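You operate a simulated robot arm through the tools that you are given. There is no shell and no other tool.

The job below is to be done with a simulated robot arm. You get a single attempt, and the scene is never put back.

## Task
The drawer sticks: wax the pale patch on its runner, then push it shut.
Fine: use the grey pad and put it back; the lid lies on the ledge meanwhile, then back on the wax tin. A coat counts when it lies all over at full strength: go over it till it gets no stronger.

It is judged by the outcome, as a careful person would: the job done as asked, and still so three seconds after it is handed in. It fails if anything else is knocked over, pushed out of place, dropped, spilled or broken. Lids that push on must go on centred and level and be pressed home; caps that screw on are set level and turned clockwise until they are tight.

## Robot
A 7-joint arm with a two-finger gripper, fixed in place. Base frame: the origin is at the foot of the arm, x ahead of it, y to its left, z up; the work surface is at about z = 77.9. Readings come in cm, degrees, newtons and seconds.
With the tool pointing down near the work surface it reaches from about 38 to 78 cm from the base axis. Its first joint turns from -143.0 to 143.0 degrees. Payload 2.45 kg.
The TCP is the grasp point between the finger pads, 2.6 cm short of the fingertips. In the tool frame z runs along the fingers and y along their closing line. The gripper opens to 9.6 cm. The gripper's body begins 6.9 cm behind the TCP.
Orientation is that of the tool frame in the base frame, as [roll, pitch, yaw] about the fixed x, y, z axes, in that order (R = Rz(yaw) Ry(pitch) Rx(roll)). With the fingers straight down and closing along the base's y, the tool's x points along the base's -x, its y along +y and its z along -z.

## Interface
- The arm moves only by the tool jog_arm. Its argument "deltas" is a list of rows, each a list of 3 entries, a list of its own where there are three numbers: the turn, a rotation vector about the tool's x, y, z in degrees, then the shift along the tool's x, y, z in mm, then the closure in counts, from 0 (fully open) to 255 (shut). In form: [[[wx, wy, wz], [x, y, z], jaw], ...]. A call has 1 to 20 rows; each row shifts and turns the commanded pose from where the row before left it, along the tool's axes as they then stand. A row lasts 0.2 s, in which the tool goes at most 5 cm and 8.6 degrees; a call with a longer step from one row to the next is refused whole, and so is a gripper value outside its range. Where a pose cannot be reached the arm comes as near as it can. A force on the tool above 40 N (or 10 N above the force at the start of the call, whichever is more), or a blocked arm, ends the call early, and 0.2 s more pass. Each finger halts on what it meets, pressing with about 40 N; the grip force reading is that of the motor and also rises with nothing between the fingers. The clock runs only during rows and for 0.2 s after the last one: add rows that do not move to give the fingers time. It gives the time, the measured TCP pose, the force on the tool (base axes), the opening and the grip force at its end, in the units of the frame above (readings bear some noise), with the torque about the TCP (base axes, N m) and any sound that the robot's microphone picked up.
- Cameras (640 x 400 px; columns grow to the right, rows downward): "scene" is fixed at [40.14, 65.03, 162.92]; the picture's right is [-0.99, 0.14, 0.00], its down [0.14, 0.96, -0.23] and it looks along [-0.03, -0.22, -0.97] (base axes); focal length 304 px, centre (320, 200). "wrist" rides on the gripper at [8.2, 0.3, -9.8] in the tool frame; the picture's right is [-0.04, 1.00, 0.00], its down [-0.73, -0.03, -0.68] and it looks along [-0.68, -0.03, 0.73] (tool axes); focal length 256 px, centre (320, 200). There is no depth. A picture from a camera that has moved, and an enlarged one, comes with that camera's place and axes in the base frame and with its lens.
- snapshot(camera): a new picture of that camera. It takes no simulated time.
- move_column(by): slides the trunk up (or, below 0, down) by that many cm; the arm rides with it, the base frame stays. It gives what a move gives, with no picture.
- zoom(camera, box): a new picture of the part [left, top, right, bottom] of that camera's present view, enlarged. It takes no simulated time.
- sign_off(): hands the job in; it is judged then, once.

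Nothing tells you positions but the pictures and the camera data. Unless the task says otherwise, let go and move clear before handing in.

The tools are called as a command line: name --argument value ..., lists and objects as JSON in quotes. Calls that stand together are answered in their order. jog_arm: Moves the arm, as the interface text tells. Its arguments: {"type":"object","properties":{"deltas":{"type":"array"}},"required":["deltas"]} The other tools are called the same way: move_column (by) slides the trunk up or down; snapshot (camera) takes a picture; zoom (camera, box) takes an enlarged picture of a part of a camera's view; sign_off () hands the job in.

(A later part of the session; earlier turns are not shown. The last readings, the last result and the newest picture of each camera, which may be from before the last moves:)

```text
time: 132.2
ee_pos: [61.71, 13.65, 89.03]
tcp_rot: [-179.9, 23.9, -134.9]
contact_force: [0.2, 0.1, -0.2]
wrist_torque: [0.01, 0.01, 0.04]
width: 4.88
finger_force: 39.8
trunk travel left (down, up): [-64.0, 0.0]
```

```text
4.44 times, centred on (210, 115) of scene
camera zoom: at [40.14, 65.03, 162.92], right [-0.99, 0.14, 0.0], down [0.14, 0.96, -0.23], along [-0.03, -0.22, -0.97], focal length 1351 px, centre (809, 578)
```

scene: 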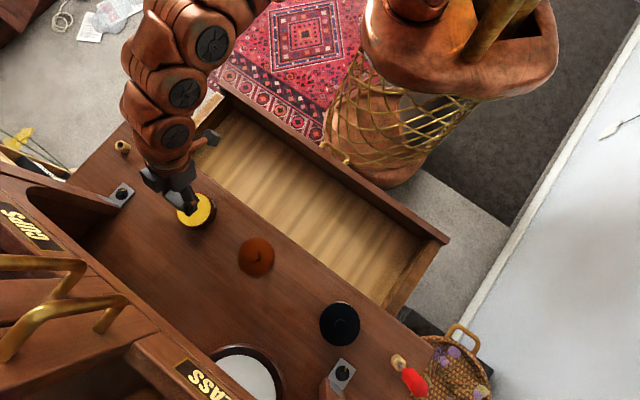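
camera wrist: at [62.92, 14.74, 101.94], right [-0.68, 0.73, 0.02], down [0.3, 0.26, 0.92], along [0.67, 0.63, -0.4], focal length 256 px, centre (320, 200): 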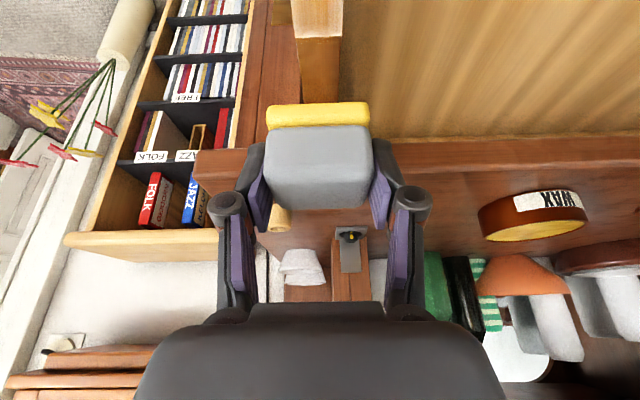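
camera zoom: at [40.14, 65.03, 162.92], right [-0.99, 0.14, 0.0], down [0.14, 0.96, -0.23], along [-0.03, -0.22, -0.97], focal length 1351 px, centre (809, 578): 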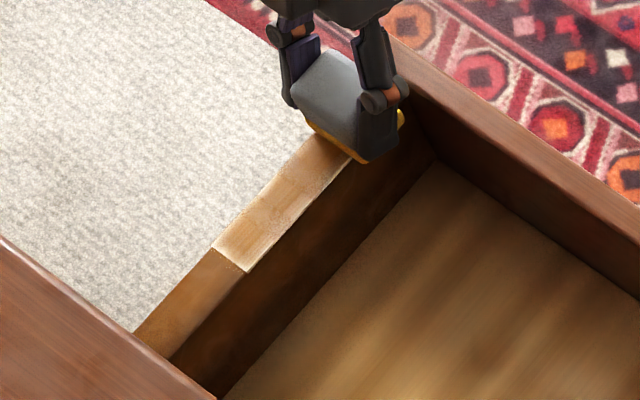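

jog_arm --deltas '[[[0, 0, 0], [0.3, 0, 0.7], 255], [[0, 0, 0], [0, 0, 0], 255]]'

jog_arm --deltas '[[[0, 0, 0], [0.25, 0, 0.5], 255], [[0, 0, 0], [0, 0, 0], 255]]'

```text
time: 132.8
ee_pos: [61.73, 13.68, 89.05]
tcp_rot: [-180.0, 23.9, -134.9]
contact_force: [-0.6, -1.1, 3.8]
wrist_torque: [-0.03, 0.01, -0.01]
width: 4.89
finger_force: 40.3
trunk travel left (down, up): [-64.0, 0.0]
```

```text
time: 133.4
ee_pos: [61.75, 13.55, 89.14]
tcp_rot: [-180.0, 24.0, -134.9]
contact_force: [-0.1, -1.2, 9.4]
wrist_torque: [-0.04, 0.03, 0.03]
width: 4.89
finger_force: 39.6
trunk travel left (down, up): [-64.0, 0.0]
```

jog_arm --deltas '[[[0, 0, 0], [3.4, -9, -1.55], 255], [[0, 0, 0], [3.4, 9, -1.55], 255], [[0, 0, 0], [3.4, 9, -1.55], 255], [[0, 0, 0], [3.0, -9, -1.35], 255], [[0, 0, 0], [0, -9, 0], 255], [[0, 0, 0], [0, 9, 0], 255], [[0, 0, 0], [0, 9, 0], 255], [[0, 0, 0], [0, -9, 0], 255], [[0, 0, 0], [0, -9, 0], 255], [[0, 0, 0], [0, 9, 0], 255], [[0, 0, 0], [0, 9, 0], 255], [[0, 0, 0], [0, -9, 0], 255], [[0, 0, 0], [0, 0, 0], 255]]'

jog_arm --deltas '[[[0, 0, 0], [-3.65, -9, 1.63], 255], [[0, 0, 0], [-3.65, 9, 1.63], 255], [[0, 0, 0], [-3.65, 9, 1.63], 255], [[0, 0, 0], [-3.65, -9, 1.63], 255], [[0, 0, 0], [-3.65, -9, 1.63], 255], [[0, 0, 0], [-3.65, 9, 1.63], 255], [[0, 0, 0], [-3.65, 9, 1.63], 255], [[0, 0, 0], [-3.65, -9, 1.63], 255], [[0, 0, 0], [0, 0, 0], 255]]'

zoom --camera "scene" --box '[160, 70, 260, 160]'

```text
time: 136.2
ee_pos: [60.55, 12.5, 89.04]
tcp_rot: [180.0, 24.0, -134.9]
contact_force: [-8.7, 14.9, 20.8]
wrist_torque: [0.52, 0.15, 0.13]
width: 4.9
finger_force: 39.7
trunk travel left (down, up): [-64.0, 0.0]
```

```text
time: 138.2
ee_pos: [62.92, 15.03, 88.93]
tcp_rot: [-180.0, 24.0, -134.9]
contact_force: [-3.9, 6.7, 8.9]
wrist_torque: [0.35, 0.03, 0.13]
width: 4.88
finger_force: 40.0
trunk travel left (down, up): [-64.0, 0.0]
```

```text
4.44 times, centred on (210, 115) of scene
camera zoom: at [40.14, 65.03, 162.92], right [-0.99, 0.14, 0.0], down [0.14, 0.96, -0.23], along [-0.03, -0.22, -0.97], focal length 1351 px, centre (809, 578)
```

zoom: 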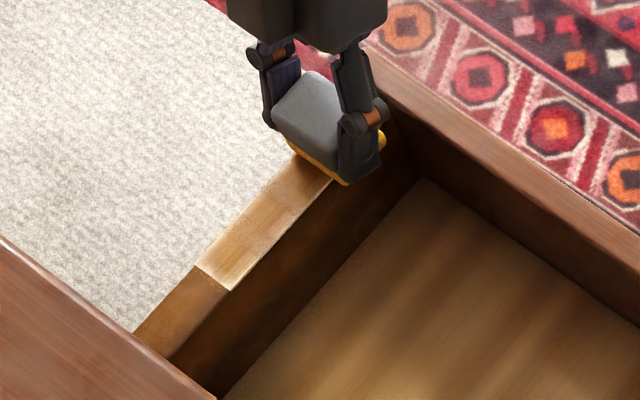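

jog_arm --deltas '[[[0, 0, 0], [-3.7, -9, 1.55], 255], [[0, 0, 0], [-3.65, 9, 1.63], 255], [[0, 0, 0], [-3.65, 9, 1.63], 255], [[0, 0, 0], [-3.65, -9, 1.63], 255], [[0, 0, 0], [-3.65, -9, 1.63], 255], [[0, 0, 0], [-3.65, 9, 1.63], 255], [[0, 0, 0], [-3.65, 9, 1.63], 255], [[0, 0, 0], [-3.65, -9, 1.63], 255], [[0, 0, 0], [0, 0, 0], 255]]'

jog_arm --deltas '[[[0, 0, 0], [-3.65, -9, 1.6], 255], [[0, 0, 0], [-3.65, 9, 1.63], 255], [[0, 0, 0], [-3.65, 9, 1.63], 255], [[0, 0, 0], [-3.65, -9, 1.63], 255], [[0, 0, 0], [-3.65, -9, 1.63], 255], [[0, 0, 0], [-3.65, 9, 1.63], 255], [[0, 0, 0], [-3.65, 9, 1.63], 255], [[0, 0, 0], [-3.65, -9, 1.63], 255], [[0, 0, 0], [0, 0, 0], 255]]'

zoom --camera "scene" --box '[160, 70, 260, 160]'

```text
time: 140.2
ee_pos: [65.2, 17.19, 88.94]
tcp_rot: [179.9, 23.9, -134.9]
contact_force: [1.0, -0.6, -1.0]
wrist_torque: [0.02, 0.01, 0.0]
width: 4.89
finger_force: 40.0
trunk travel left (down, up): [-64.0, 0.0]
```

```text
time: 142.2
ee_pos: [67.19, 19.58, 88.89]
tcp_rot: [180.0, 24.0, -134.8]
contact_force: [-6.4, 4.2, 8.8]
wrist_torque: [0.16, 0.12, 0.07]
width: 4.87
finger_force: 39.9
trunk travel left (down, up): [-64.0, 0.0]
```

```text
4.44 times, centred on (210, 115) of scene
camera zoom: at [40.14, 65.03, 162.92], right [-0.99, 0.14, 0.0], down [0.14, 0.96, -0.23], along [-0.03, -0.22, -0.97], focal length 1351 px, centre (809, 578)
```

zoom: 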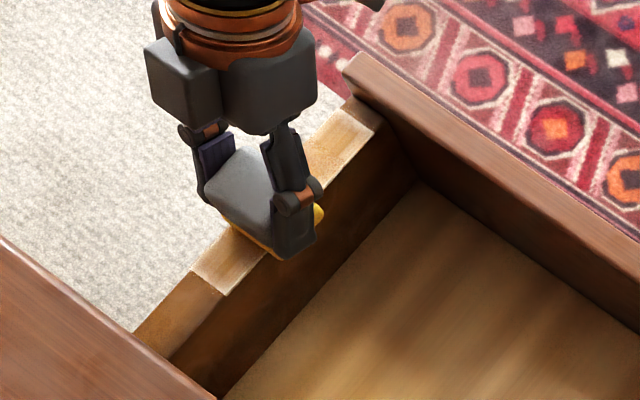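

jog_arm --deltas '[[[0, 0, 0], [-3.65, -9, 1.63], 255], [[0, 0, 0], [-3.65, 9, 1.63], 255], [[0, 0, 0], [-3.65, 9, 1.63], 255], [[0, 0, 0], [-3.65, -9, 1.63], 255], [[0, 0, 0], [-3.65, -9, 1.63], 255], [[0, 0, 0], [-3.65, 9, 1.63], 255], [[0, 0, 0], [-3.65, 9, 1.63], 255], [[0, 0, 0], [-3.65, -9, 1.63], 255], [[0, 0, 0], [0, 0, 0], 255]]'

jog_arm --deltas '[[[0, 0, 0], [-3.65, -9, 1.63], 255], [[0, 0, 0], [-3.65, 9, 1.63], 255], [[0, 0, 0], [-3.65, 9, 1.63], 255], [[0, 0, 0], [-3.65, -9, 1.63], 255], [[0, 0, 0], [-3.65, -9, 1.63], 255], [[0, 0, 0], [0, 9, 0], 255], [[0, 0, 0], [0, 9, 0], 255], [[0, 0, 0], [0, -9, 0], 255], [[0, 0, 0], [0, -9, 0], 255], [[0, 0, 0], [0, 9, 0], 255], [[0, 0, 0], [0, 9, 0], 255], [[0, 0, 0], [0, -9, 0], 255], [[0, 0, 0], [0, 0, 0], 255]]'

zoom --camera "scene" --box '[160, 70, 260, 160]'

```text
time: 144.2
ee_pos: [69.53, 21.46, 88.95]
tcp_rot: [-180.0, 24.0, -134.9]
contact_force: [-7.1, 12.6, 17.4]
wrist_torque: [0.45, 0.15, 0.07]
width: 4.89
finger_force: 39.7
trunk travel left (down, up): [-64.0, 0.0]
```

```text
time: 147.0
ee_pos: [70.94, 23.06, 88.97]
tcp_rot: [179.8, 23.8, -134.8]
contact_force: [-2.8, 2.5, 4.9]
wrist_torque: [0.12, -0.01, 0.07]
width: 4.88
finger_force: 39.9
trunk travel left (down, up): [-64.0, 0.0]
```

```text
4.44 times, centred on (210, 115) of scene
camera zoom: at [40.14, 65.03, 162.92], right [-0.99, 0.14, 0.0], down [0.14, 0.96, -0.23], along [-0.03, -0.22, -0.97], focal length 1351 px, centre (809, 578)
```

zoom: 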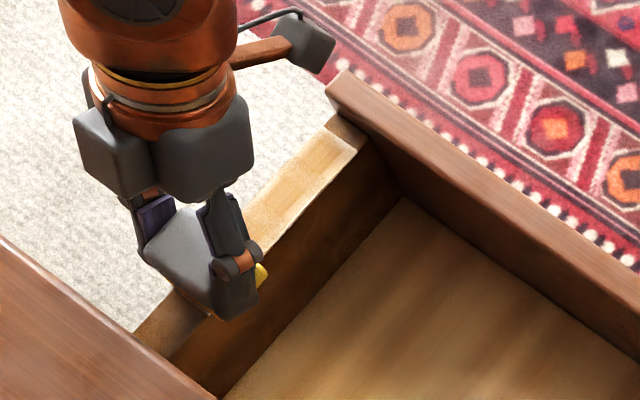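

jog_arm --deltas '[[[0, 0, 0], [-4, 0, -9.1], 255], [[0, 0, 0], [-14, 0, -32], 255], [[0, 0, 0], [-31, 0, -10], 255], [[0, 0, 0], [-20, 0, -10], 255], [[0, 0, 0], [0, 0, 0], 255]]'

zoom --camera "scene" --box '[180, 85, 230, 145]'

snapshot --camera "wrist"

zoom --camera "wrist" --box '[240, 0, 400, 120]'

```text
time: 148.2
ee_pos: [73.84, 25.65, 97.32]
tcp_rot: [179.8, 23.8, -134.9]
contact_force: [-0.3, -0.3, -0.3]
wrist_torque: [-0.01, 0.0, 0.01]
width: 4.88
finger_force: 39.7
trunk travel left (down, up): [-64.0, 0.0]
```

```text
6.67 times, centred on (205, 115) of scene
camera zoom: at [40.14, 65.03, 162.92], right [-0.99, 0.14, 0.0], down [0.14, 0.96, -0.23], along [-0.03, -0.22, -0.97], focal length 2026 px, centre (1087, 767)
```

zoom: 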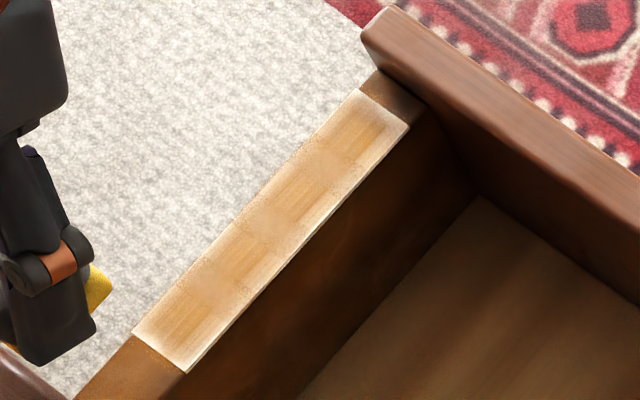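

```text
taken
camera wrist: at [65.45, 17.79, 103.13], right [-0.68, 0.73, 0.02], down [0.3, 0.26, 0.92], along [0.67, 0.63, -0.4], focal length 256 px, centre (320, 200)
```

wrist: 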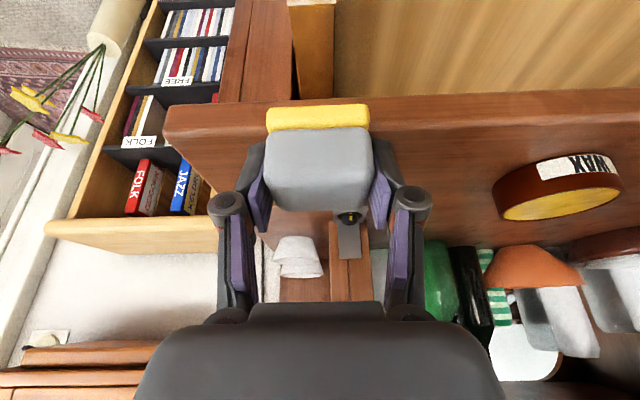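

```text
3.33 times, centred on (320, 60) of wrist
camera zoom: at [65.45, 17.79, 103.13], right [-0.68, 0.73, 0.02], down [0.3, 0.26, 0.92], along [0.67, 0.63, -0.4], focal length 853 px, centre (320, 667)
```

zoom: 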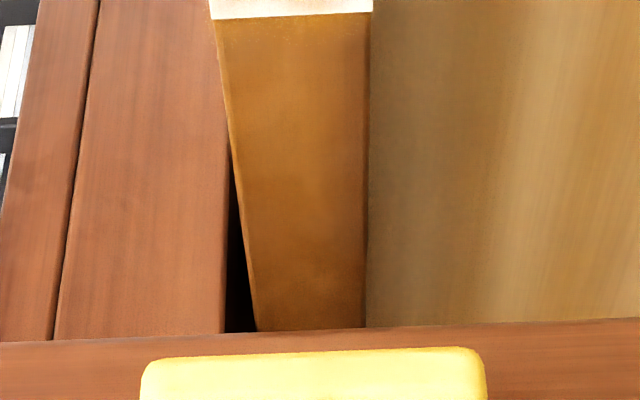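

zoom --camera "scene" --box '[196, 96, 216, 110]'

zoom --camera "scene" --box '[186, 118, 212, 144]'

```text
16.00 times, centred on (206, 103) of scene
camera zoom: at [40.14, 65.03, 162.92], right [-0.99, 0.14, 0.0], down [0.14, 0.96, -0.23], along [-0.03, -0.22, -0.97], focal length 4864 px, centre (2144, 1752)
```

zoom: 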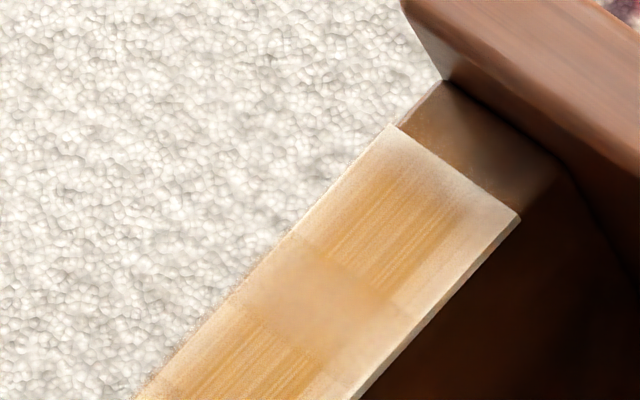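

```text
15.38 times, centred on (199, 131) of scene
camera zoom: at [40.14, 65.03, 162.92], right [-0.99, 0.14, 0.0], down [0.14, 0.96, -0.23], along [-0.03, -0.22, -0.97], focal length 4676 px, centre (2182, 1262)
```

zoom: 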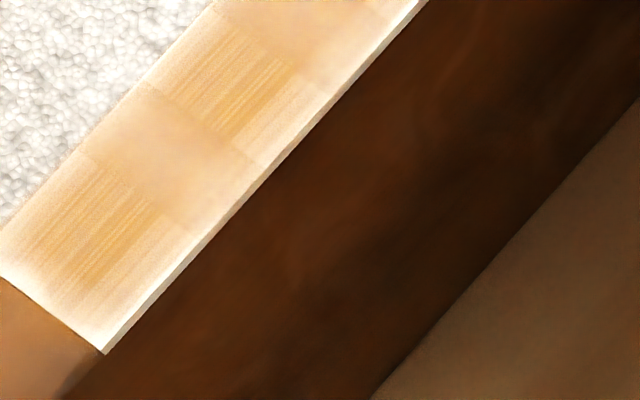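

The coat looks nearly even now, but contact was light in places on that pass. I'll do one more careful pass at fixed stations, checking the press force at each.

jog_arm --deltas '[[[0, 0, 0], [28.9, -1, 31], 255], [[0, 0, 0], [28.9, -1, 30], 255], [[0, 0, 0], [0, 0, 0], 255]]'

jog_arm --deltas '[[[0, 0, 0], [0.9, 0, 2.0], 255], [[0, 0, 0], [0, 0, 0], 255]]'

jog_arm --deltas '[[[0, 0, 0], [0.4, 0, 0.8], 255], [[0, 0, 0], [0, 0, 0], 255]]'

```text
time: 149.0
ee_pos: [71.86, 23.77, 89.47]
tcp_rot: [179.9, 23.8, -134.9]
contact_force: [-0.1, -0.6, 0.3]
wrist_torque: [0.03, -0.01, 0.0]
width: 4.9
finger_force: 39.8
trunk travel left (down, up): [-64.0, 0.0]
```

```text
time: 149.6
ee_pos: [71.86, 23.65, 89.12]
tcp_rot: [-179.9, 23.8, -134.8]
contact_force: [-0.2, 0.4, -0.3]
wrist_torque: [-0.03, 0.0, -0.03]
width: 4.9
finger_force: 40.6
trunk travel left (down, up): [-64.0, 0.0]
```

```text
time: 150.2
ee_pos: [71.84, 23.57, 89.16]
tcp_rot: [180.0, 23.8, -135.0]
contact_force: [0.3, -0.2, -0.7]
wrist_torque: [-0.01, 0.01, 0.02]
width: 4.9
finger_force: 40.1
trunk travel left (down, up): [-64.0, 0.0]
```

jog_arm --deltas '[[[0, -0.12, 0], [0.6, 0, 1.3], 255], [[0, 0, 0], [0, 0, 0], 255]]'

jog_arm --deltas '[[[0, 0, 0], [0.4, 0, 0.8], 255], [[0, 0, 0], [0, 0, 0], 255]]'

```text
time: 150.8
ee_pos: [71.86, 23.52, 88.87]
tcp_rot: [179.8, 24.0, -134.9]
contact_force: [-0.9, 0.2, -0.3]
wrist_torque: [-0.03, -0.01, 0.02]
width: 4.86
finger_force: 40.6
trunk travel left (down, up): [-64.0, 0.0]
```

```text
time: 151.4
ee_pos: [71.85, 23.65, 88.99]
tcp_rot: [-179.9, 24.1, -134.9]
contact_force: [-2.8, 0.7, 5.8]
wrist_torque: [-0.05, 0.1, 0.01]
width: 4.9
finger_force: 40.0
trunk travel left (down, up): [-64.0, 0.0]
```

jog_arm --deltas '[[[0, 0, 0], [0.1, 0, 0.2], 255], [[0, 0, 0], [0, -10, 0], 255], [[0, 0, 0], [0, 10, 0], 255], [[0, 0, 0], [0, 10, 0], 255], [[0, 0, 0], [0, -10, 0], 255], [[0, 0, 0], [0, -10, 0], 255], [[0, 0, 0], [0, 10, 0], 255], [[0, 0, 0], [0, 10, 0], 255], [[0, 0, 0], [0, -10, 0], 255], [[0, 0, 0], [0, -10, 0], 255], [[0, 0, 0], [0, 10, 0], 255], [[0, 0, 0], [0, 10, 0], 255], [[0, 0, 0], [0, -10, 0], 255], [[0, 0, 0], [0, 0, 0], 255]]'

jog_arm --deltas '[[[0, 0, 0], [4.57, -10, -2.04], 255], [[0, 0, 0], [4.57, 10, -2.04], 255], [[0, 0, 0], [4.57, 10, -2.04], 255], [[0, 0, 0], [4.57, -10, -2.04], 255], [[0, 0, 0], [0, 0, 0], 255]]'

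```text
time: 154.4
ee_pos: [71.66, 23.62, 88.95]
tcp_rot: [-180.0, 23.9, -134.8]
contact_force: [-9.9, 14.4, 20.8]
wrist_torque: [0.55, 0.2, 0.13]
width: 4.89
finger_force: 39.8
trunk travel left (down, up): [-64.0, 0.0]
```

```text
time: 155.6
ee_pos: [70.51, 22.04, 88.86]
tcp_rot: [-180.0, 23.9, -135.0]
contact_force: [-5.1, 9.4, 13.1]
wrist_torque: [0.36, 0.08, 0.1]
width: 4.89
finger_force: 40.1
trunk travel left (down, up): [-64.0, 0.0]
```

jog_arm --deltas '[[[0, 0, 0], [-0.1, 0, -0.25], 255], [[0, 0, 0], [0, -10, 0], 255], [[0, 0, 0], [0, 10, 0], 255], [[0, 0, 0], [0, 10, 0], 255], [[0, 0, 0], [0, -10, 0], 255], [[0, 0, 0], [0, -10, 0], 255], [[0, 0, 0], [0, 10, 0], 255], [[0, 0, 0], [0, 10, 0], 255], [[0, 0, 0], [0, -10, 0], 255], [[0, 0, 0], [0, 0, 0], 255]]'

jog_arm --deltas '[[[0, 0, 0], [4.57, -10, -2.04], 255], [[0, 0, 0], [4.57, 10, -2.04], 255], [[0, 0, 0], [4.57, 10, -2.04], 255], [[0, 0, 0], [4.57, -10, -2.04], 255], [[0, 0, 0], [0, 0, 0], 255]]'

zoom --camera "scene" --box '[160, 70, 260, 160]'

```text
time: 157.8
ee_pos: [70.34, 22.23, 88.87]
tcp_rot: [179.9, 24.0, -134.8]
contact_force: [-5.9, 10.4, 12.8]
wrist_torque: [0.36, -0.01, 0.19]
width: 4.89
finger_force: 39.0
trunk travel left (down, up): [-64.0, 0.0]
```

```text
time: 159.0
ee_pos: [68.82, 20.79, 88.86]
tcp_rot: [179.9, 24.0, -134.9]
contact_force: [-4.5, 6.2, 8.0]
wrist_torque: [0.31, -0.04, 0.14]
width: 4.87
finger_force: 39.5
trunk travel left (down, up): [-64.0, 0.0]
```

```text
4.44 times, centred on (210, 115) of scene
camera zoom: at [40.14, 65.03, 162.92], right [-0.99, 0.14, 0.0], down [0.14, 0.96, -0.23], along [-0.03, -0.22, -0.97], focal length 1351 px, centre (809, 578)
```

zoom: 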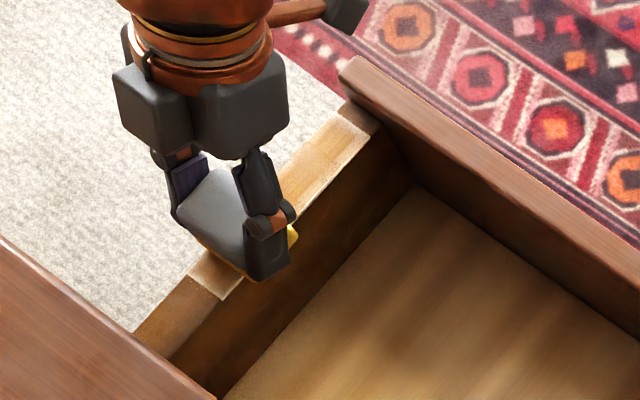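

jog_arm --deltas '[[[0, 0, 0], [0, -10, 0], 255], [[0, 0, 0], [0, 10, 0], 255], [[0, 0, 0], [0, 10, 0], 255], [[0, 0, 0], [0, -10, 0], 255], [[0, 0, 0], [0, -10, 0], 255], [[0, 0, 0], [0, 10, 0], 255], [[0, 0, 0], [0, 10, 0], 255], [[0, 0, 0], [0, -10, 0], 255], [[0, 0, 0], [4.57, -10, -2.03], 255], [[0, 0, 0], [4.57, 10, -2.03], 255], [[0, 0, 0], [4.57, 10, -2.03], 255], [[0, 0, 0], [4.57, -10, -2.03], 255], [[0, 0, 0], [0, 0, 0], 255]]'

jog_arm --deltas '[[[0, 0, 0], [0, -10, 0], 255], [[0, 0, 0], [0, 10, 0], 255], [[0, 0, 0], [0, 10, 0], 255], [[0, 0, 0], [0, -10, 0], 255], [[0, 0, 0], [0, -10, 0], 255], [[0, 0, 0], [0, 10, 0], 255], [[0, 0, 0], [0, 10, 0], 255], [[0, 0, 0], [0, -10, 0], 255], [[0, 0, 0], [4.57, -10, -2.03], 255], [[0, 0, 0], [4.57, 10, -2.03], 255], [[0, 0, 0], [4.57, 10, -2.03], 255], [[0, 0, 0], [4.57, -10, -2.03], 255], [[0, 0, 0], [0, 0, 0], 255]]'

zoom --camera "scene" --box '[160, 70, 260, 160]'

```text
time: 161.8
ee_pos: [67.25, 19.4, 88.89]
tcp_rot: [179.9, 24.0, -134.8]
contact_force: [-10.0, 15.1, 21.5]
wrist_torque: [0.5, 0.2, 0.1]
width: 4.92
finger_force: 40.2
trunk travel left (down, up): [-64.0, 0.0]
```

```text
time: 164.6
ee_pos: [65.93, 17.95, 88.89]
tcp_rot: [179.9, 24.0, -134.8]
contact_force: [-12.6, 14.5, 22.7]
wrist_torque: [0.56, -0.01, 0.24]
width: 4.91
finger_force: 40.7
trunk travel left (down, up): [-64.0, 0.0]
```

```text
4.44 times, centred on (210, 115) of scene
camera zoom: at [40.14, 65.03, 162.92], right [-0.99, 0.14, 0.0], down [0.14, 0.96, -0.23], along [-0.03, -0.22, -0.97], focal length 1351 px, centre (809, 578)
```

zoom: 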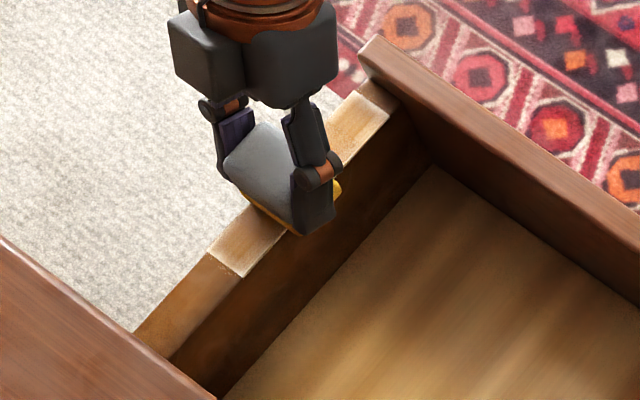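

jog_arm --deltas '[[[0, 0, 0], [-0.25, 0, -0.55], 255], [[0, 0, 0], [0, -10, 0], 255], [[0, 0, 0], [0, 10, 0], 255], [[0, 0, 0], [0, 10, 0], 255], [[0, 0, 0], [0, -10, 0], 255], [[0, 0, 0], [0, -10, 0], 255], [[0, 0, 0], [0, 10, 0], 255], [[0, 0, 0], [0, 10, 0], 255], [[0, 0, 0], [0, -10, 0], 255], [[0, 0, 0], [0, 0, 0], 255]]'

jog_arm --deltas '[[[0, 0, 0], [4.57, -10, -2.05], 255], [[0, 0, 0], [4.57, 10, -2.05], 255], [[0, 0, 0], [4.57, 10, -2.05], 255], [[0, 0, 0], [4.57, -10, -2.05], 255], [[0, 0, 0], [0, -10, 0], 255], [[0, 0, 0], [0, 10, 0], 255], [[0, 0, 0], [0, 10, 0], 255], [[0, 0, 0], [0, -10, 0], 255], [[0, 0, 0], [0, -10, 0], 255], [[0, 0, 0], [0, 10, 0], 255], [[0, 0, 0], [0, 10, 0], 255], [[0, 0, 0], [0, -10, 0], 255], [[0, 0, 0], [0, 0, 0], 255]]'

zoom --camera "scene" --box '[160, 70, 260, 160]'

```text
time: 166.8
ee_pos: [66.12, 17.92, 88.9]
tcp_rot: [179.9, 24.0, -134.9]
contact_force: [-1.5, 1.1, 1.7]
wrist_torque: [0.05, -0.06, 0.0]
width: 4.88
finger_force: 39.8
trunk travel left (down, up): [-64.0, 0.0]
```

```text
time: 169.6
ee_pos: [64.78, 16.45, 88.82]
tcp_rot: [180.0, 24.0, -135.0]
contact_force: [-4.2, 5.6, 7.0]
wrist_torque: [0.23, -0.02, 0.07]
width: 4.86
finger_force: 40.1
trunk travel left (down, up): [-64.0, 0.0]
```

```text
4.44 times, centred on (210, 115) of scene
camera zoom: at [40.14, 65.03, 162.92], right [-0.99, 0.14, 0.0], down [0.14, 0.96, -0.23], along [-0.03, -0.22, -0.97], focal length 1351 px, centre (809, 578)
```

zoom: 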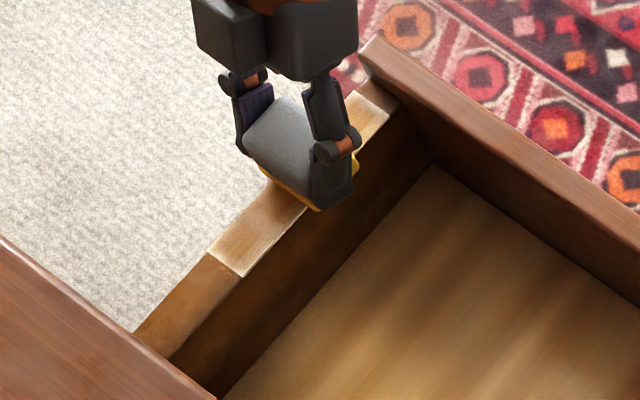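

jog_arm --deltas '[[[0, 0, 0], [4.57, -10, -2.05], 255], [[0, 0, 0], [4.57, 10, -2.05], 255], [[0, 0, 0], [4.57, 10, -2.05], 255], [[0, 0, 0], [4.57, -10, -2.05], 255], [[0, 0, 0], [0, -10, 0], 255], [[0, 0, 0], [0, 10, 0], 255], [[0, 0, 0], [0, 10, 0], 255], [[0, 0, 0], [0, -10, 0], 255], [[0, 0, 0], [0, -10, 0], 255], [[0, 0, 0], [0, 10, 0], 255], [[0, 0, 0], [0, 10, 0], 255], [[0, 0, 0], [0, -10, 0], 255], [[0, 0, 0], [0, 0, 0], 255]]'

jog_arm --deltas '[[[0, 0, 0], [4.57, -10, -2.05], 255], [[0, 0, 0], [4.57, 10, -2.05], 255], [[0, 0, 0], [4.57, 10, -2.05], 255], [[0, 0, 0], [4.57, -10, -2.05], 255], [[0, 0, 0], [0, -10, 0], 255], [[0, 0, 0], [0, 10, 0], 255], [[0, 0, 0], [0, 10, 0], 255], [[0, 0, 0], [0, -10, 0], 255], [[0, 0, 0], [0, -10, 0], 255], [[0, 0, 0], [0, 10, 0], 255], [[0, 0, 0], [0, 10, 0], 255], [[0, 0, 0], [0, -10, 0], 255], [[0, 0, 0], [0, 0, 0], 255]]'

zoom --camera "scene" --box '[160, 70, 260, 160]'

```text
time: 172.4
ee_pos: [63.31, 14.96, 88.8]
tcp_rot: [180.0, 23.9, -134.9]
contact_force: [-4.0, 5.1, 7.4]
wrist_torque: [0.26, -0.01, 0.14]
width: 4.9
finger_force: 40.0
trunk travel left (down, up): [-64.0, 0.0]
```

```text
time: 175.2
ee_pos: [61.8, 13.39, 88.84]
tcp_rot: [-179.9, 24.0, -134.9]
contact_force: [-7.6, 12.7, 18.2]
wrist_torque: [0.55, 0.16, 0.14]
width: 4.89
finger_force: 39.4
trunk travel left (down, up): [-64.0, 0.0]
```

```text
4.44 times, centred on (210, 115) of scene
camera zoom: at [40.14, 65.03, 162.92], right [-0.99, 0.14, 0.0], down [0.14, 0.96, -0.23], along [-0.03, -0.22, -0.97], focal length 1351 px, centre (809, 578)
```

zoom: 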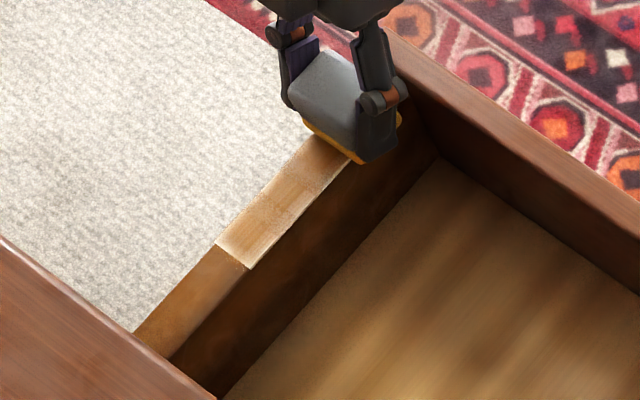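

jog_arm --deltas '[[[0, 0, 0], [-0.15, 0, -0.4], 255], [[0, 0, 0], [3.6, -10, -1.6], 255], [[0, 0, 0], [3.6, 10, -1.6], 255], [[0, 0, 0], [3.6, 10, -1.6], 255], [[0, 0, 0], [0, -10, 0], 255], [[0, 0, 0], [0, -10, 0], 255], [[0, 0, 0], [0, 10, 0], 255], [[0, 0, 0], [0, 10, 0], 255], [[0, 0, 0], [0, -10, 0], 255], [[0, 0, 0], [0, -10, 0], 255], [[0, 0, 0], [0, 10, 0], 255], [[0, 0, 0], [0, 10, 0], 255], [[0, 0, 0], [0, -10, 0], 255], [[0, 0, 0], [0, 0, 0], 255]]'

jog_arm --deltas '[[[0, 0, 0], [-4, 0, -9.1], 255], [[0, 0, 0], [-14, 0, -32], 255], [[0, 0, 0], [-14, 0, -32], 255], [[0, 0, 0], [0, 0, 0], 255]]'

zoom --camera "scene" --box '[180, 85, 230, 145]'

zoom --camera "scene" --box '[202, 88, 222, 102]'

zoom --camera "scene" --box '[190, 108, 216, 134]'

```text
time: 178.2
ee_pos: [61.02, 12.71, 89.07]
tcp_rot: [179.9, 24.0, -134.9]
contact_force: [0.3, 0.4, -0.5]
wrist_torque: [-0.02, -0.01, 0.0]
width: 4.87
finger_force: 39.6
trunk travel left (down, up): [-64.0, 0.0]
```

```text
time: 179.2
ee_pos: [61.07, 12.54, 96.92]
tcp_rot: [180.0, 23.9, -135.0]
contact_force: [-0.8, 0.4, -0.4]
wrist_torque: [-0.03, 0.02, -0.02]
width: 4.9
finger_force: 40.1
trunk travel left (down, up): [-64.0, 0.0]
```

```text
6.67 times, centred on (205, 115) of scene
camera zoom: at [40.14, 65.03, 162.92], right [-0.99, 0.14, 0.0], down [0.14, 0.96, -0.23], along [-0.03, -0.22, -0.97], focal length 2026 px, centre (1087, 767)
```

zoom: 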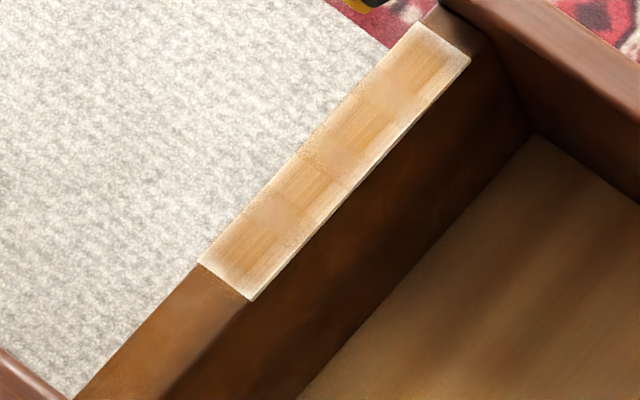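

```text
16.00 times, centred on (212, 95) of scene
camera zoom: at [40.14, 65.03, 162.92], right [-0.99, 0.14, 0.0], down [0.14, 0.96, -0.23], along [-0.03, -0.22, -0.97], focal length 4864 px, centre (2048, 1880)
```

zoom: 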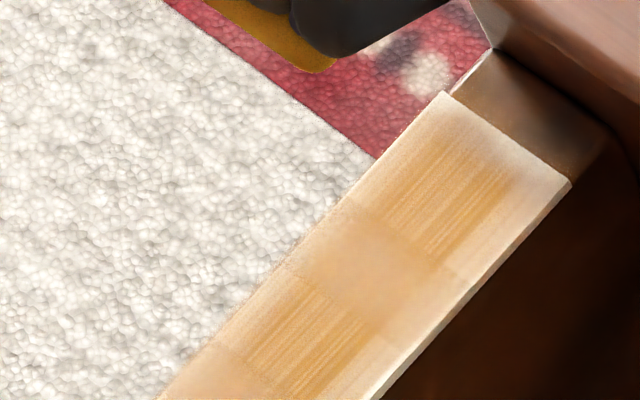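

```text
15.38 times, centred on (203, 121) of scene
camera zoom: at [40.14, 65.03, 162.92], right [-0.99, 0.14, 0.0], down [0.14, 0.96, -0.23], along [-0.03, -0.22, -0.97], focal length 4676 px, centre (2120, 1415)
```

zoom: 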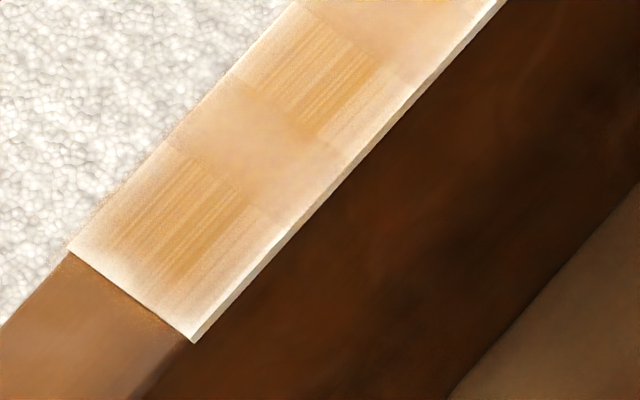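

The coat looks the same as before that whole extra pass, evenly over the patch, so it gets no stronger. Now the pad goes back to its place on the counter.

jog_arm --deltas '[[[0, 0, 0], [-14.2, 0, -32], 255], [[0, 0, 0], [-14.2, 0, -32], 255], [[0, 0, 0], [-32.1, 9.8, 14.3], 255], [[0, 0, 0], [-32.1, 9.8, 14.3], 255], [[0, 0, 0], [-32.1, 9.8, 14.3], 255], [[0, 0, 0], [-32.1, 9.8, 14.3], 255], [[0, 0, 0], [-32.1, 9.8, 14.3], 255], [[0, 0, 0], [-32.1, 9.8, 14.3], 255], [[0, 0, 0], [-32.1, 9.8, 14.3], 255], [[0, 0, 0], [-32.1, 9.8, 14.3], 255], [[0, 0, 0], [0, 0, 0], 255], [[0, 0, 0], [0, 0, 0], 255]]'

snapshot --camera "wrist"

snapshot --camera "scene"

```text
time: 181.8
ee_pos: [75.41, 37.98, 104.17]
tcp_rot: [-179.9, 24.0, -134.9]
contact_force: [-0.6, 0.3, -1.2]
wrist_torque: [0.03, 0.02, -0.01]
width: 4.91
finger_force: 40.3
trunk travel left (down, up): [-64.0, 0.0]
```

```text
taken
camera wrist: at [66.91, 30.03, 109.8], right [-0.68, 0.73, 0.02], down [0.3, 0.26, 0.92], along [0.67, 0.63, -0.39], focal length 256 px, centre (320, 200)
```

wrist: 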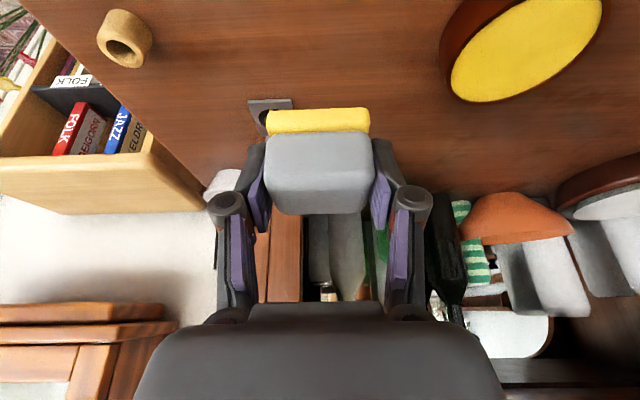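

```text
taken
```

scene: 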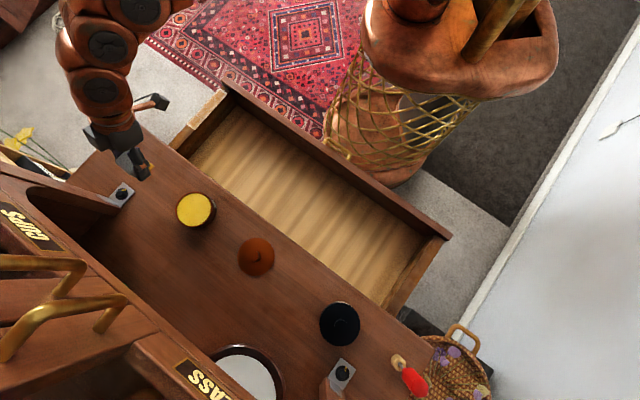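

jog_arm --deltas '[[[0, 0, 0], [10.6, 0, 23.9], 255], [[0, 0, 0], [10.6, 0, 23.9], 255], [[0, 0, 0], [10.0, 0, 22.5], 255], [[0, 0, 0], [0, 0, 0], 255]]'

jog_arm --deltas '[[[0, 0, 0], [1.2, 0, 2.7], 255], [[0, 0, 0], [0, 0, 0], 255]]'

jog_arm --deltas '[[[0, 0, 0], [0.8, 0, 1.8], 255], [[0, 0, 0], [0, 0, 0], 255]]'

```text
time: 182.8
ee_pos: [75.43, 38.02, 96.11]
tcp_rot: [180.0, 24.0, -134.8]
contact_force: [0.3, -0.2, -0.3]
wrist_torque: [0.02, 0.01, 0.0]
width: 4.9
finger_force: 39.4
trunk travel left (down, up): [-64.0, 0.0]
```

```text
time: 183.4
ee_pos: [75.38, 37.94, 95.79]
tcp_rot: [179.9, 23.9, -134.9]
contact_force: [0.1, 1.2, -0.3]
wrist_torque: [0.0, -0.03, 0.0]
width: 4.87
finger_force: 39.7
trunk travel left (down, up): [-64.0, 0.0]
```

```text
time: 184.0
ee_pos: [75.3, 38.08, 95.53]
tcp_rot: [-179.9, 24.0, -134.9]
contact_force: [-0.3, 0.2, 0.0]
wrist_torque: [0.02, -0.01, 0.02]
width: 4.9
finger_force: 40.2
trunk travel left (down, up): [-64.0, 0.0]
```

jog_arm --deltas '[[[0, 0, 0], [0.5, 0, 1.1], 255], [[0, 0, 0], [0, 0, 0], 255]]'

jog_arm --deltas '[[[0, 0, 0], [0.4, 0, 0.8], 255], [[0, 0, 0], [0, 0, 0], 255]]'

```text
time: 184.6
ee_pos: [75.37, 38.13, 95.51]
tcp_rot: [180.0, 24.1, -134.9]
contact_force: [-0.6, -0.7, -1.0]
wrist_torque: [-0.01, 0.02, 0.01]
width: 4.89
finger_force: 40.0
trunk travel left (down, up): [-64.0, 0.0]
```

```text
time: 185.2
ee_pos: [75.38, 38.26, 95.45]
tcp_rot: [-180.0, 24.0, -134.9]
contact_force: [-1.0, -0.3, -0.4]
wrist_torque: [-0.06, -0.02, 0.01]
width: 4.9
finger_force: 40.7
trunk travel left (down, up): [-64.0, 0.0]
```

jog_arm --deltas '[[[0, 0, 0], [0.4, 0, 0.9], 255], [[0, 0, 0], [0, 0, 0], 255]]'

jog_arm --deltas '[[[0, 0, 0], [0.3, 0, 0.7], 255], [[0, 0, 0], [0, 0, 0], 255]]'

```text
time: 185.8
ee_pos: [75.4, 38.16, 95.37]
tcp_rot: [179.9, 24.0, -134.9]
contact_force: [-0.2, -0.8, -0.7]
wrist_torque: [-0.01, -0.03, 0.03]
width: 4.9
finger_force: 39.8
trunk travel left (down, up): [-64.0, 0.0]
```

```text
time: 186.4
ee_pos: [75.29, 38.26, 95.22]
tcp_rot: [180.0, 24.0, -134.9]
contact_force: [-0.2, -0.2, 0.5]
wrist_torque: [0.04, -0.03, -0.01]
width: 4.92
finger_force: 40.2
trunk travel left (down, up): [-64.0, 0.0]
```

zoom --camera "wrist" --box '[200, 70, 440, 230]'

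jog_arm --deltas '[[[0, 0, 0], [0.3, 0, 0.6], 255], [[0, 0, 0], [0, 0, 0], 255]]'

```text
2.50 times, centred on (320, 150) of wrist
camera zoom: at [66.98, 30.3, 101.13], right [-0.68, 0.73, 0.02], down [0.3, 0.26, 0.92], along [0.67, 0.63, -0.39], focal length 640 px, centre (320, 325)
```

zoom: 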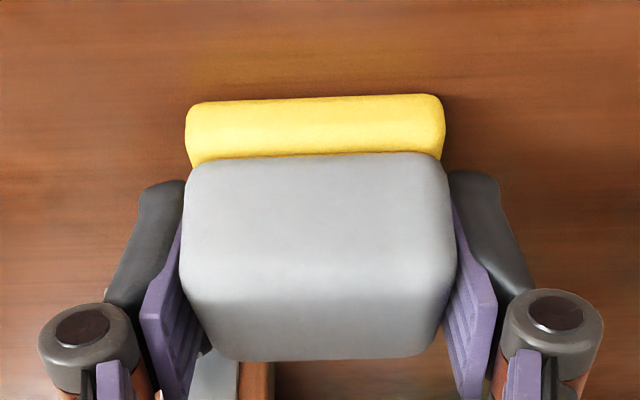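

```text
time: 187.0
ee_pos: [75.33, 38.32, 95.27]
tcp_rot: [-180.0, 24.1, -134.9]
contact_force: [-3.4, 0.5, 7.1]
wrist_torque: [0.01, 0.09, -0.03]
width: 4.92
finger_force: 40.6
trunk travel left (down, up): [-64.0, 0.0]
```

jog_arm --deltas '[[[0, 0, 0], [-0.15, 0, -0.35], 255], [[0, 0, 0], [0, 0, 0], 200], [[0, 0, 0], [0, 0, 0], 110], [[0, 0, 0], [0, 0, 0], 50], [[0, 0, 0], [0, 0, 0], 0], [[0, 0, 0], [0, 0, 0], 0], [[0, 0, 0], [0, 0, 0], 0]]'

snapshot --camera "wrist"

```text
time: 188.6
ee_pos: [75.4, 38.18, 95.25]
tcp_rot: [180.0, 24.0, -134.9]
contact_force: [0.3, -0.1, -0.1]
wrist_torque: [0.0, 0.04, 0.0]
width: 9.62
finger_force: 0.0
trunk travel left (down, up): [-64.0, 0.0]
```

```text
taken
camera wrist: at [66.99, 30.26, 101.06], right [-0.68, 0.73, 0.02], down [0.3, 0.26, 0.92], along [0.67, 0.63, -0.39], focal length 256 px, centre (320, 200)
```

wrist: 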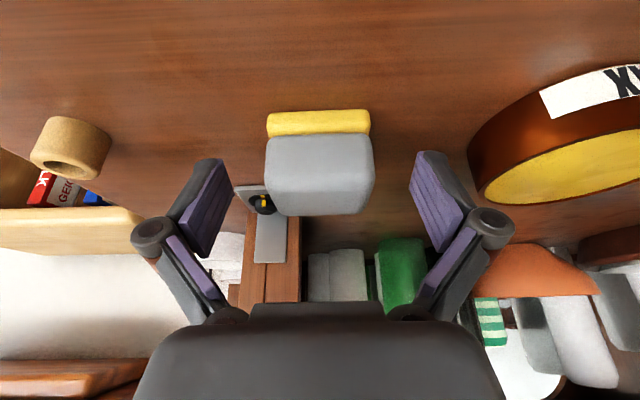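

jog_arm --deltas '[[[0, 0, 0], [-8.1, 0, -18.3], 0], [[0, 0, 0], [-16.3, 0, -36.5], 0], [[0, 0, 0], [-16.3, 0, -36.5], 30], [[0, 0, 0], [0, 38, 0], 60], [[0, 0, 0], [0, 38, 0], 110], [[0, 0, 0], [0, 38, 0], 110], [[0, 0, 0], [0, 38, 0], 110], [[0, 0, 0], [0, 38, 0], 110], [[0, 0, 0], [0, 38, 0], 110], [[0, 0, 0], [0, 38, 0], 110], [[0, 0, 0], [0, 36, 0], 110], [[0, 0, 0], [0, 0, 0], 110], [[0, 0, 0], [0, 0, 0], 110]]'

snapshot --camera "wrist"

snapshot --camera "scene"

```text
time: 191.4
ee_pos: [53.96, 59.72, 105.25]
tcp_rot: [179.9, 24.0, -134.8]
contact_force: [0.7, 0.2, -0.2]
wrist_torque: [0.0, -0.03, 0.02]
width: 5.46
finger_force: 0.1
trunk travel left (down, up): [-64.0, 0.0]
```

```text
taken
camera wrist: at [45.58, 51.77, 111.12], right [-0.68, 0.73, 0.02], down [0.3, 0.26, 0.92], along [0.67, 0.63, -0.39], focal length 256 px, centre (320, 200)
```

wrist: 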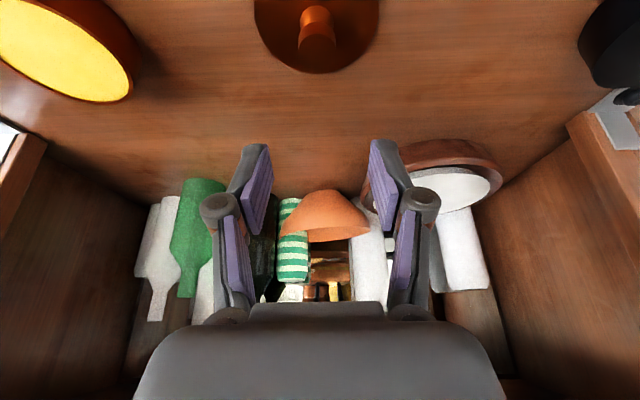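

```text
taken
```

scene: 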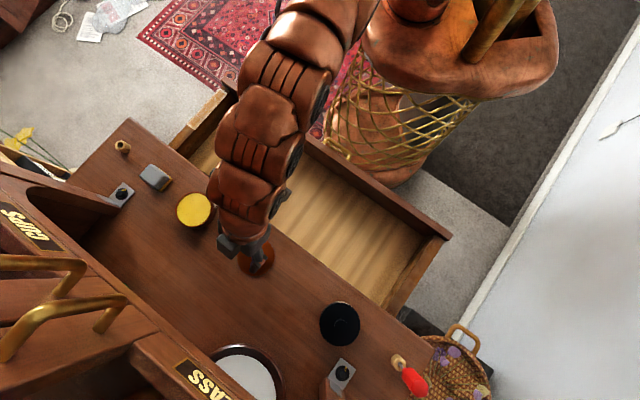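

jog_arm --deltas '[[[0, 0, 0], [10, 0, 22.6], 110], [[0, 0, 0], [10, 0, 22.6], 110], [[0, 0, 0], [10, 0, 22.6], 110], [[0, 0, 0], [6, 0, 13.6], 110], [[0, 0, 0], [0, 0, 0], 110], [[0, 0, 0], [0, 0, 0], 110]]'

zoom --camera "wrist" --box '[200, 40, 440, 220]'

```text
time: 192.8
ee_pos: [54.04, 59.67, 96.37]
tcp_rot: [-180.0, 24.0, -134.9]
contact_force: [0.1, 0.0, -1.0]
wrist_torque: [0.01, 0.01, 0.02]
width: 5.44
finger_force: 0.0
trunk travel left (down, up): [-64.0, 0.0]
```

```text
2.22 times, centred on (320, 130) of wrist
camera zoom: at [45.67, 51.6, 102.16], right [-0.68, 0.73, 0.02], down [0.3, 0.26, 0.92], along [0.67, 0.63, -0.39], focal length 569 px, centre (320, 356)
```

zoom: 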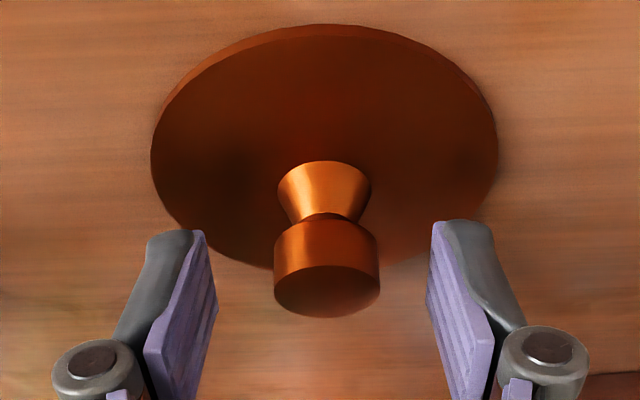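

jog_arm --deltas '[[[0, 0, 0], [2.2, 0.6, 4.8], 110], [[0, 0, 0], [2.0, 0, 4.6], 110], [[0, 0, 0], [0, 0, 0], 110]]'

zoom --camera "wrist" --box '[200, 40, 440, 220]'

```text
time: 193.6
ee_pos: [53.99, 59.48, 95.39]
tcp_rot: [-180.0, 24.0, -134.8]
contact_force: [0.1, 0.2, 0.0]
wrist_torque: [0.01, 0.01, 0.0]
width: 5.47
finger_force: 0.0
trunk travel left (down, up): [-64.0, 0.0]
```

```text
2.22 times, centred on (320, 130) of wrist
camera zoom: at [45.64, 51.68, 101.21], right [-0.68, 0.73, 0.02], down [0.3, 0.26, 0.92], along [0.67, 0.63, -0.39], focal length 569 px, centre (320, 356)
```

zoom: 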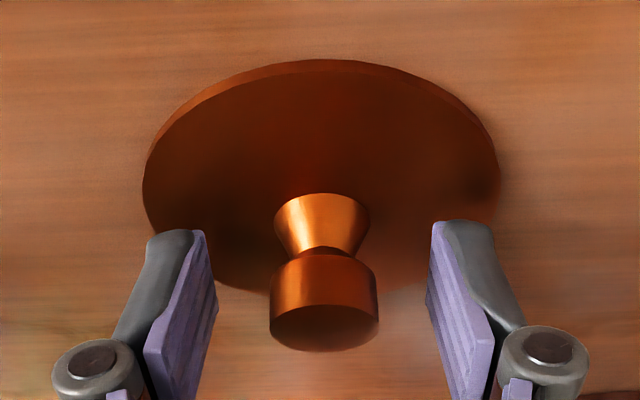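

jog_arm --deltas '[[[0, 0, 0], [0.4, 0, 0.9], 110], [[0, 0, 0], [0, 0, 0], 180], [[0, 0, 0], [0, 0, 0], 200], [[0, 0, 0], [0, 0, 0], 255], [[0, 0, 0], [0, 0, 0], 255], [[0, 0, 0], [0, 0, 0], 255]]'

zoom --camera "wrist" --box '[200, 40, 440, 220]'

```text
time: 195.0
ee_pos: [53.88, 59.58, 95.17]
tcp_rot: [180.0, 24.1, -134.9]
contact_force: [-0.6, 0.0, 3.5]
wrist_torque: [0.0, -0.05, 0.0]
width: 2.36
finger_force: 39.5
trunk travel left (down, up): [-64.0, 0.0]
```

```text
2.22 times, centred on (320, 130) of wrist
camera zoom: at [45.63, 51.69, 101.11], right [-0.68, 0.73, 0.02], down [0.3, 0.26, 0.92], along [0.67, 0.63, -0.39], focal length 569 px, centre (320, 356)
```

zoom: 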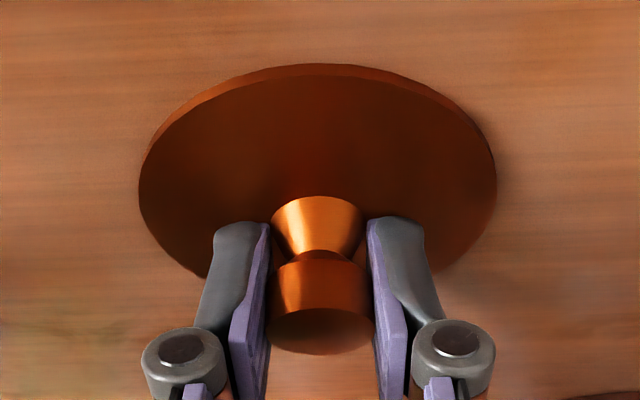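

The knob is held exactly as before. I'll lift the lid and carry it back above the tin.

jog_arm --deltas '[[[0, 0, 0], [-6.1, 0, -13.7], 255], [[0, 0, 0], [-12.2, 0, -27.4], 255], [[0, 0, 0], [-10.2, 0, -22.8], 255], [[0, 0, 0], [0, -34.9, 0], 255], [[0, 0, 0], [0, -34.9, 0], 255], [[0, 0, 0], [0, -34.9, 0], 255], [[0, 0, 0], [0, -34.9, 0], 255], [[0, 0, 0], [0, -34.9, 0], 255], [[0, 0, 0], [0, 0, 0], 255], [[0, 0, 0], [0, 0, 0], 255]]'

snapshot --camera "wrist"

zoom --camera "scene" --box '[120, 140, 260, 250]'

```text
time: 197.2
ee_pos: [66.45, 47.29, 102.11]
tcp_rot: [-179.9, 24.0, -135.0]
contact_force: [-0.6, 0.8, -0.7]
wrist_torque: [0.0, 0.01, -0.04]
width: 2.32
finger_force: 40.6
trunk travel left (down, up): [-64.0, 0.0]
```

```text
taken
camera wrist: at [58.02, 39.37, 107.99], right [-0.68, 0.73, 0.02], down [0.3, 0.26, 0.92], along [0.67, 0.63, -0.39], focal length 256 px, centre (320, 200)
```

wrist: 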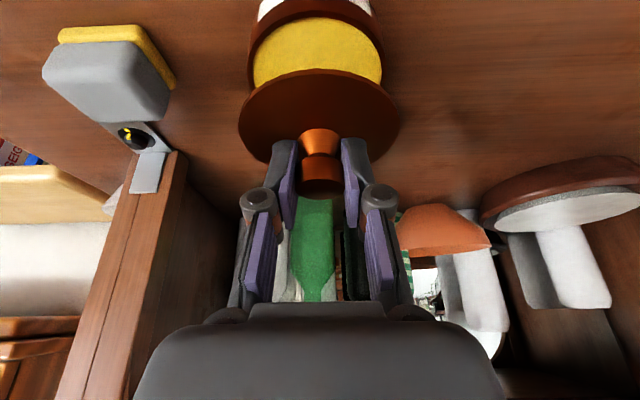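

```text
3.64 times, centred on (190, 195) of scene
camera zoom: at [40.14, 65.03, 162.92], right [-0.99, 0.14, 0.0], down [0.14, 0.96, -0.23], along [-0.03, -0.22, -0.97], focal length 1105 px, centre (793, 218)
```

zoom: 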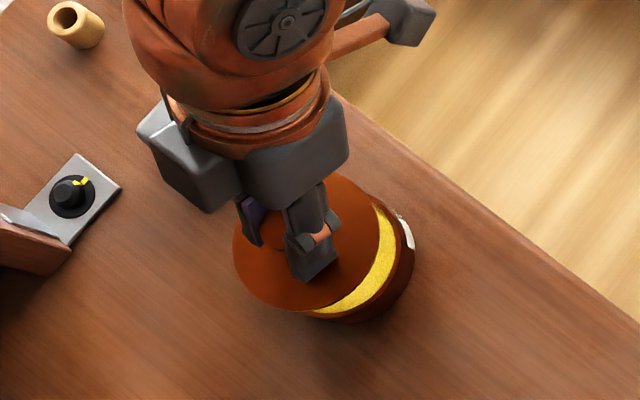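

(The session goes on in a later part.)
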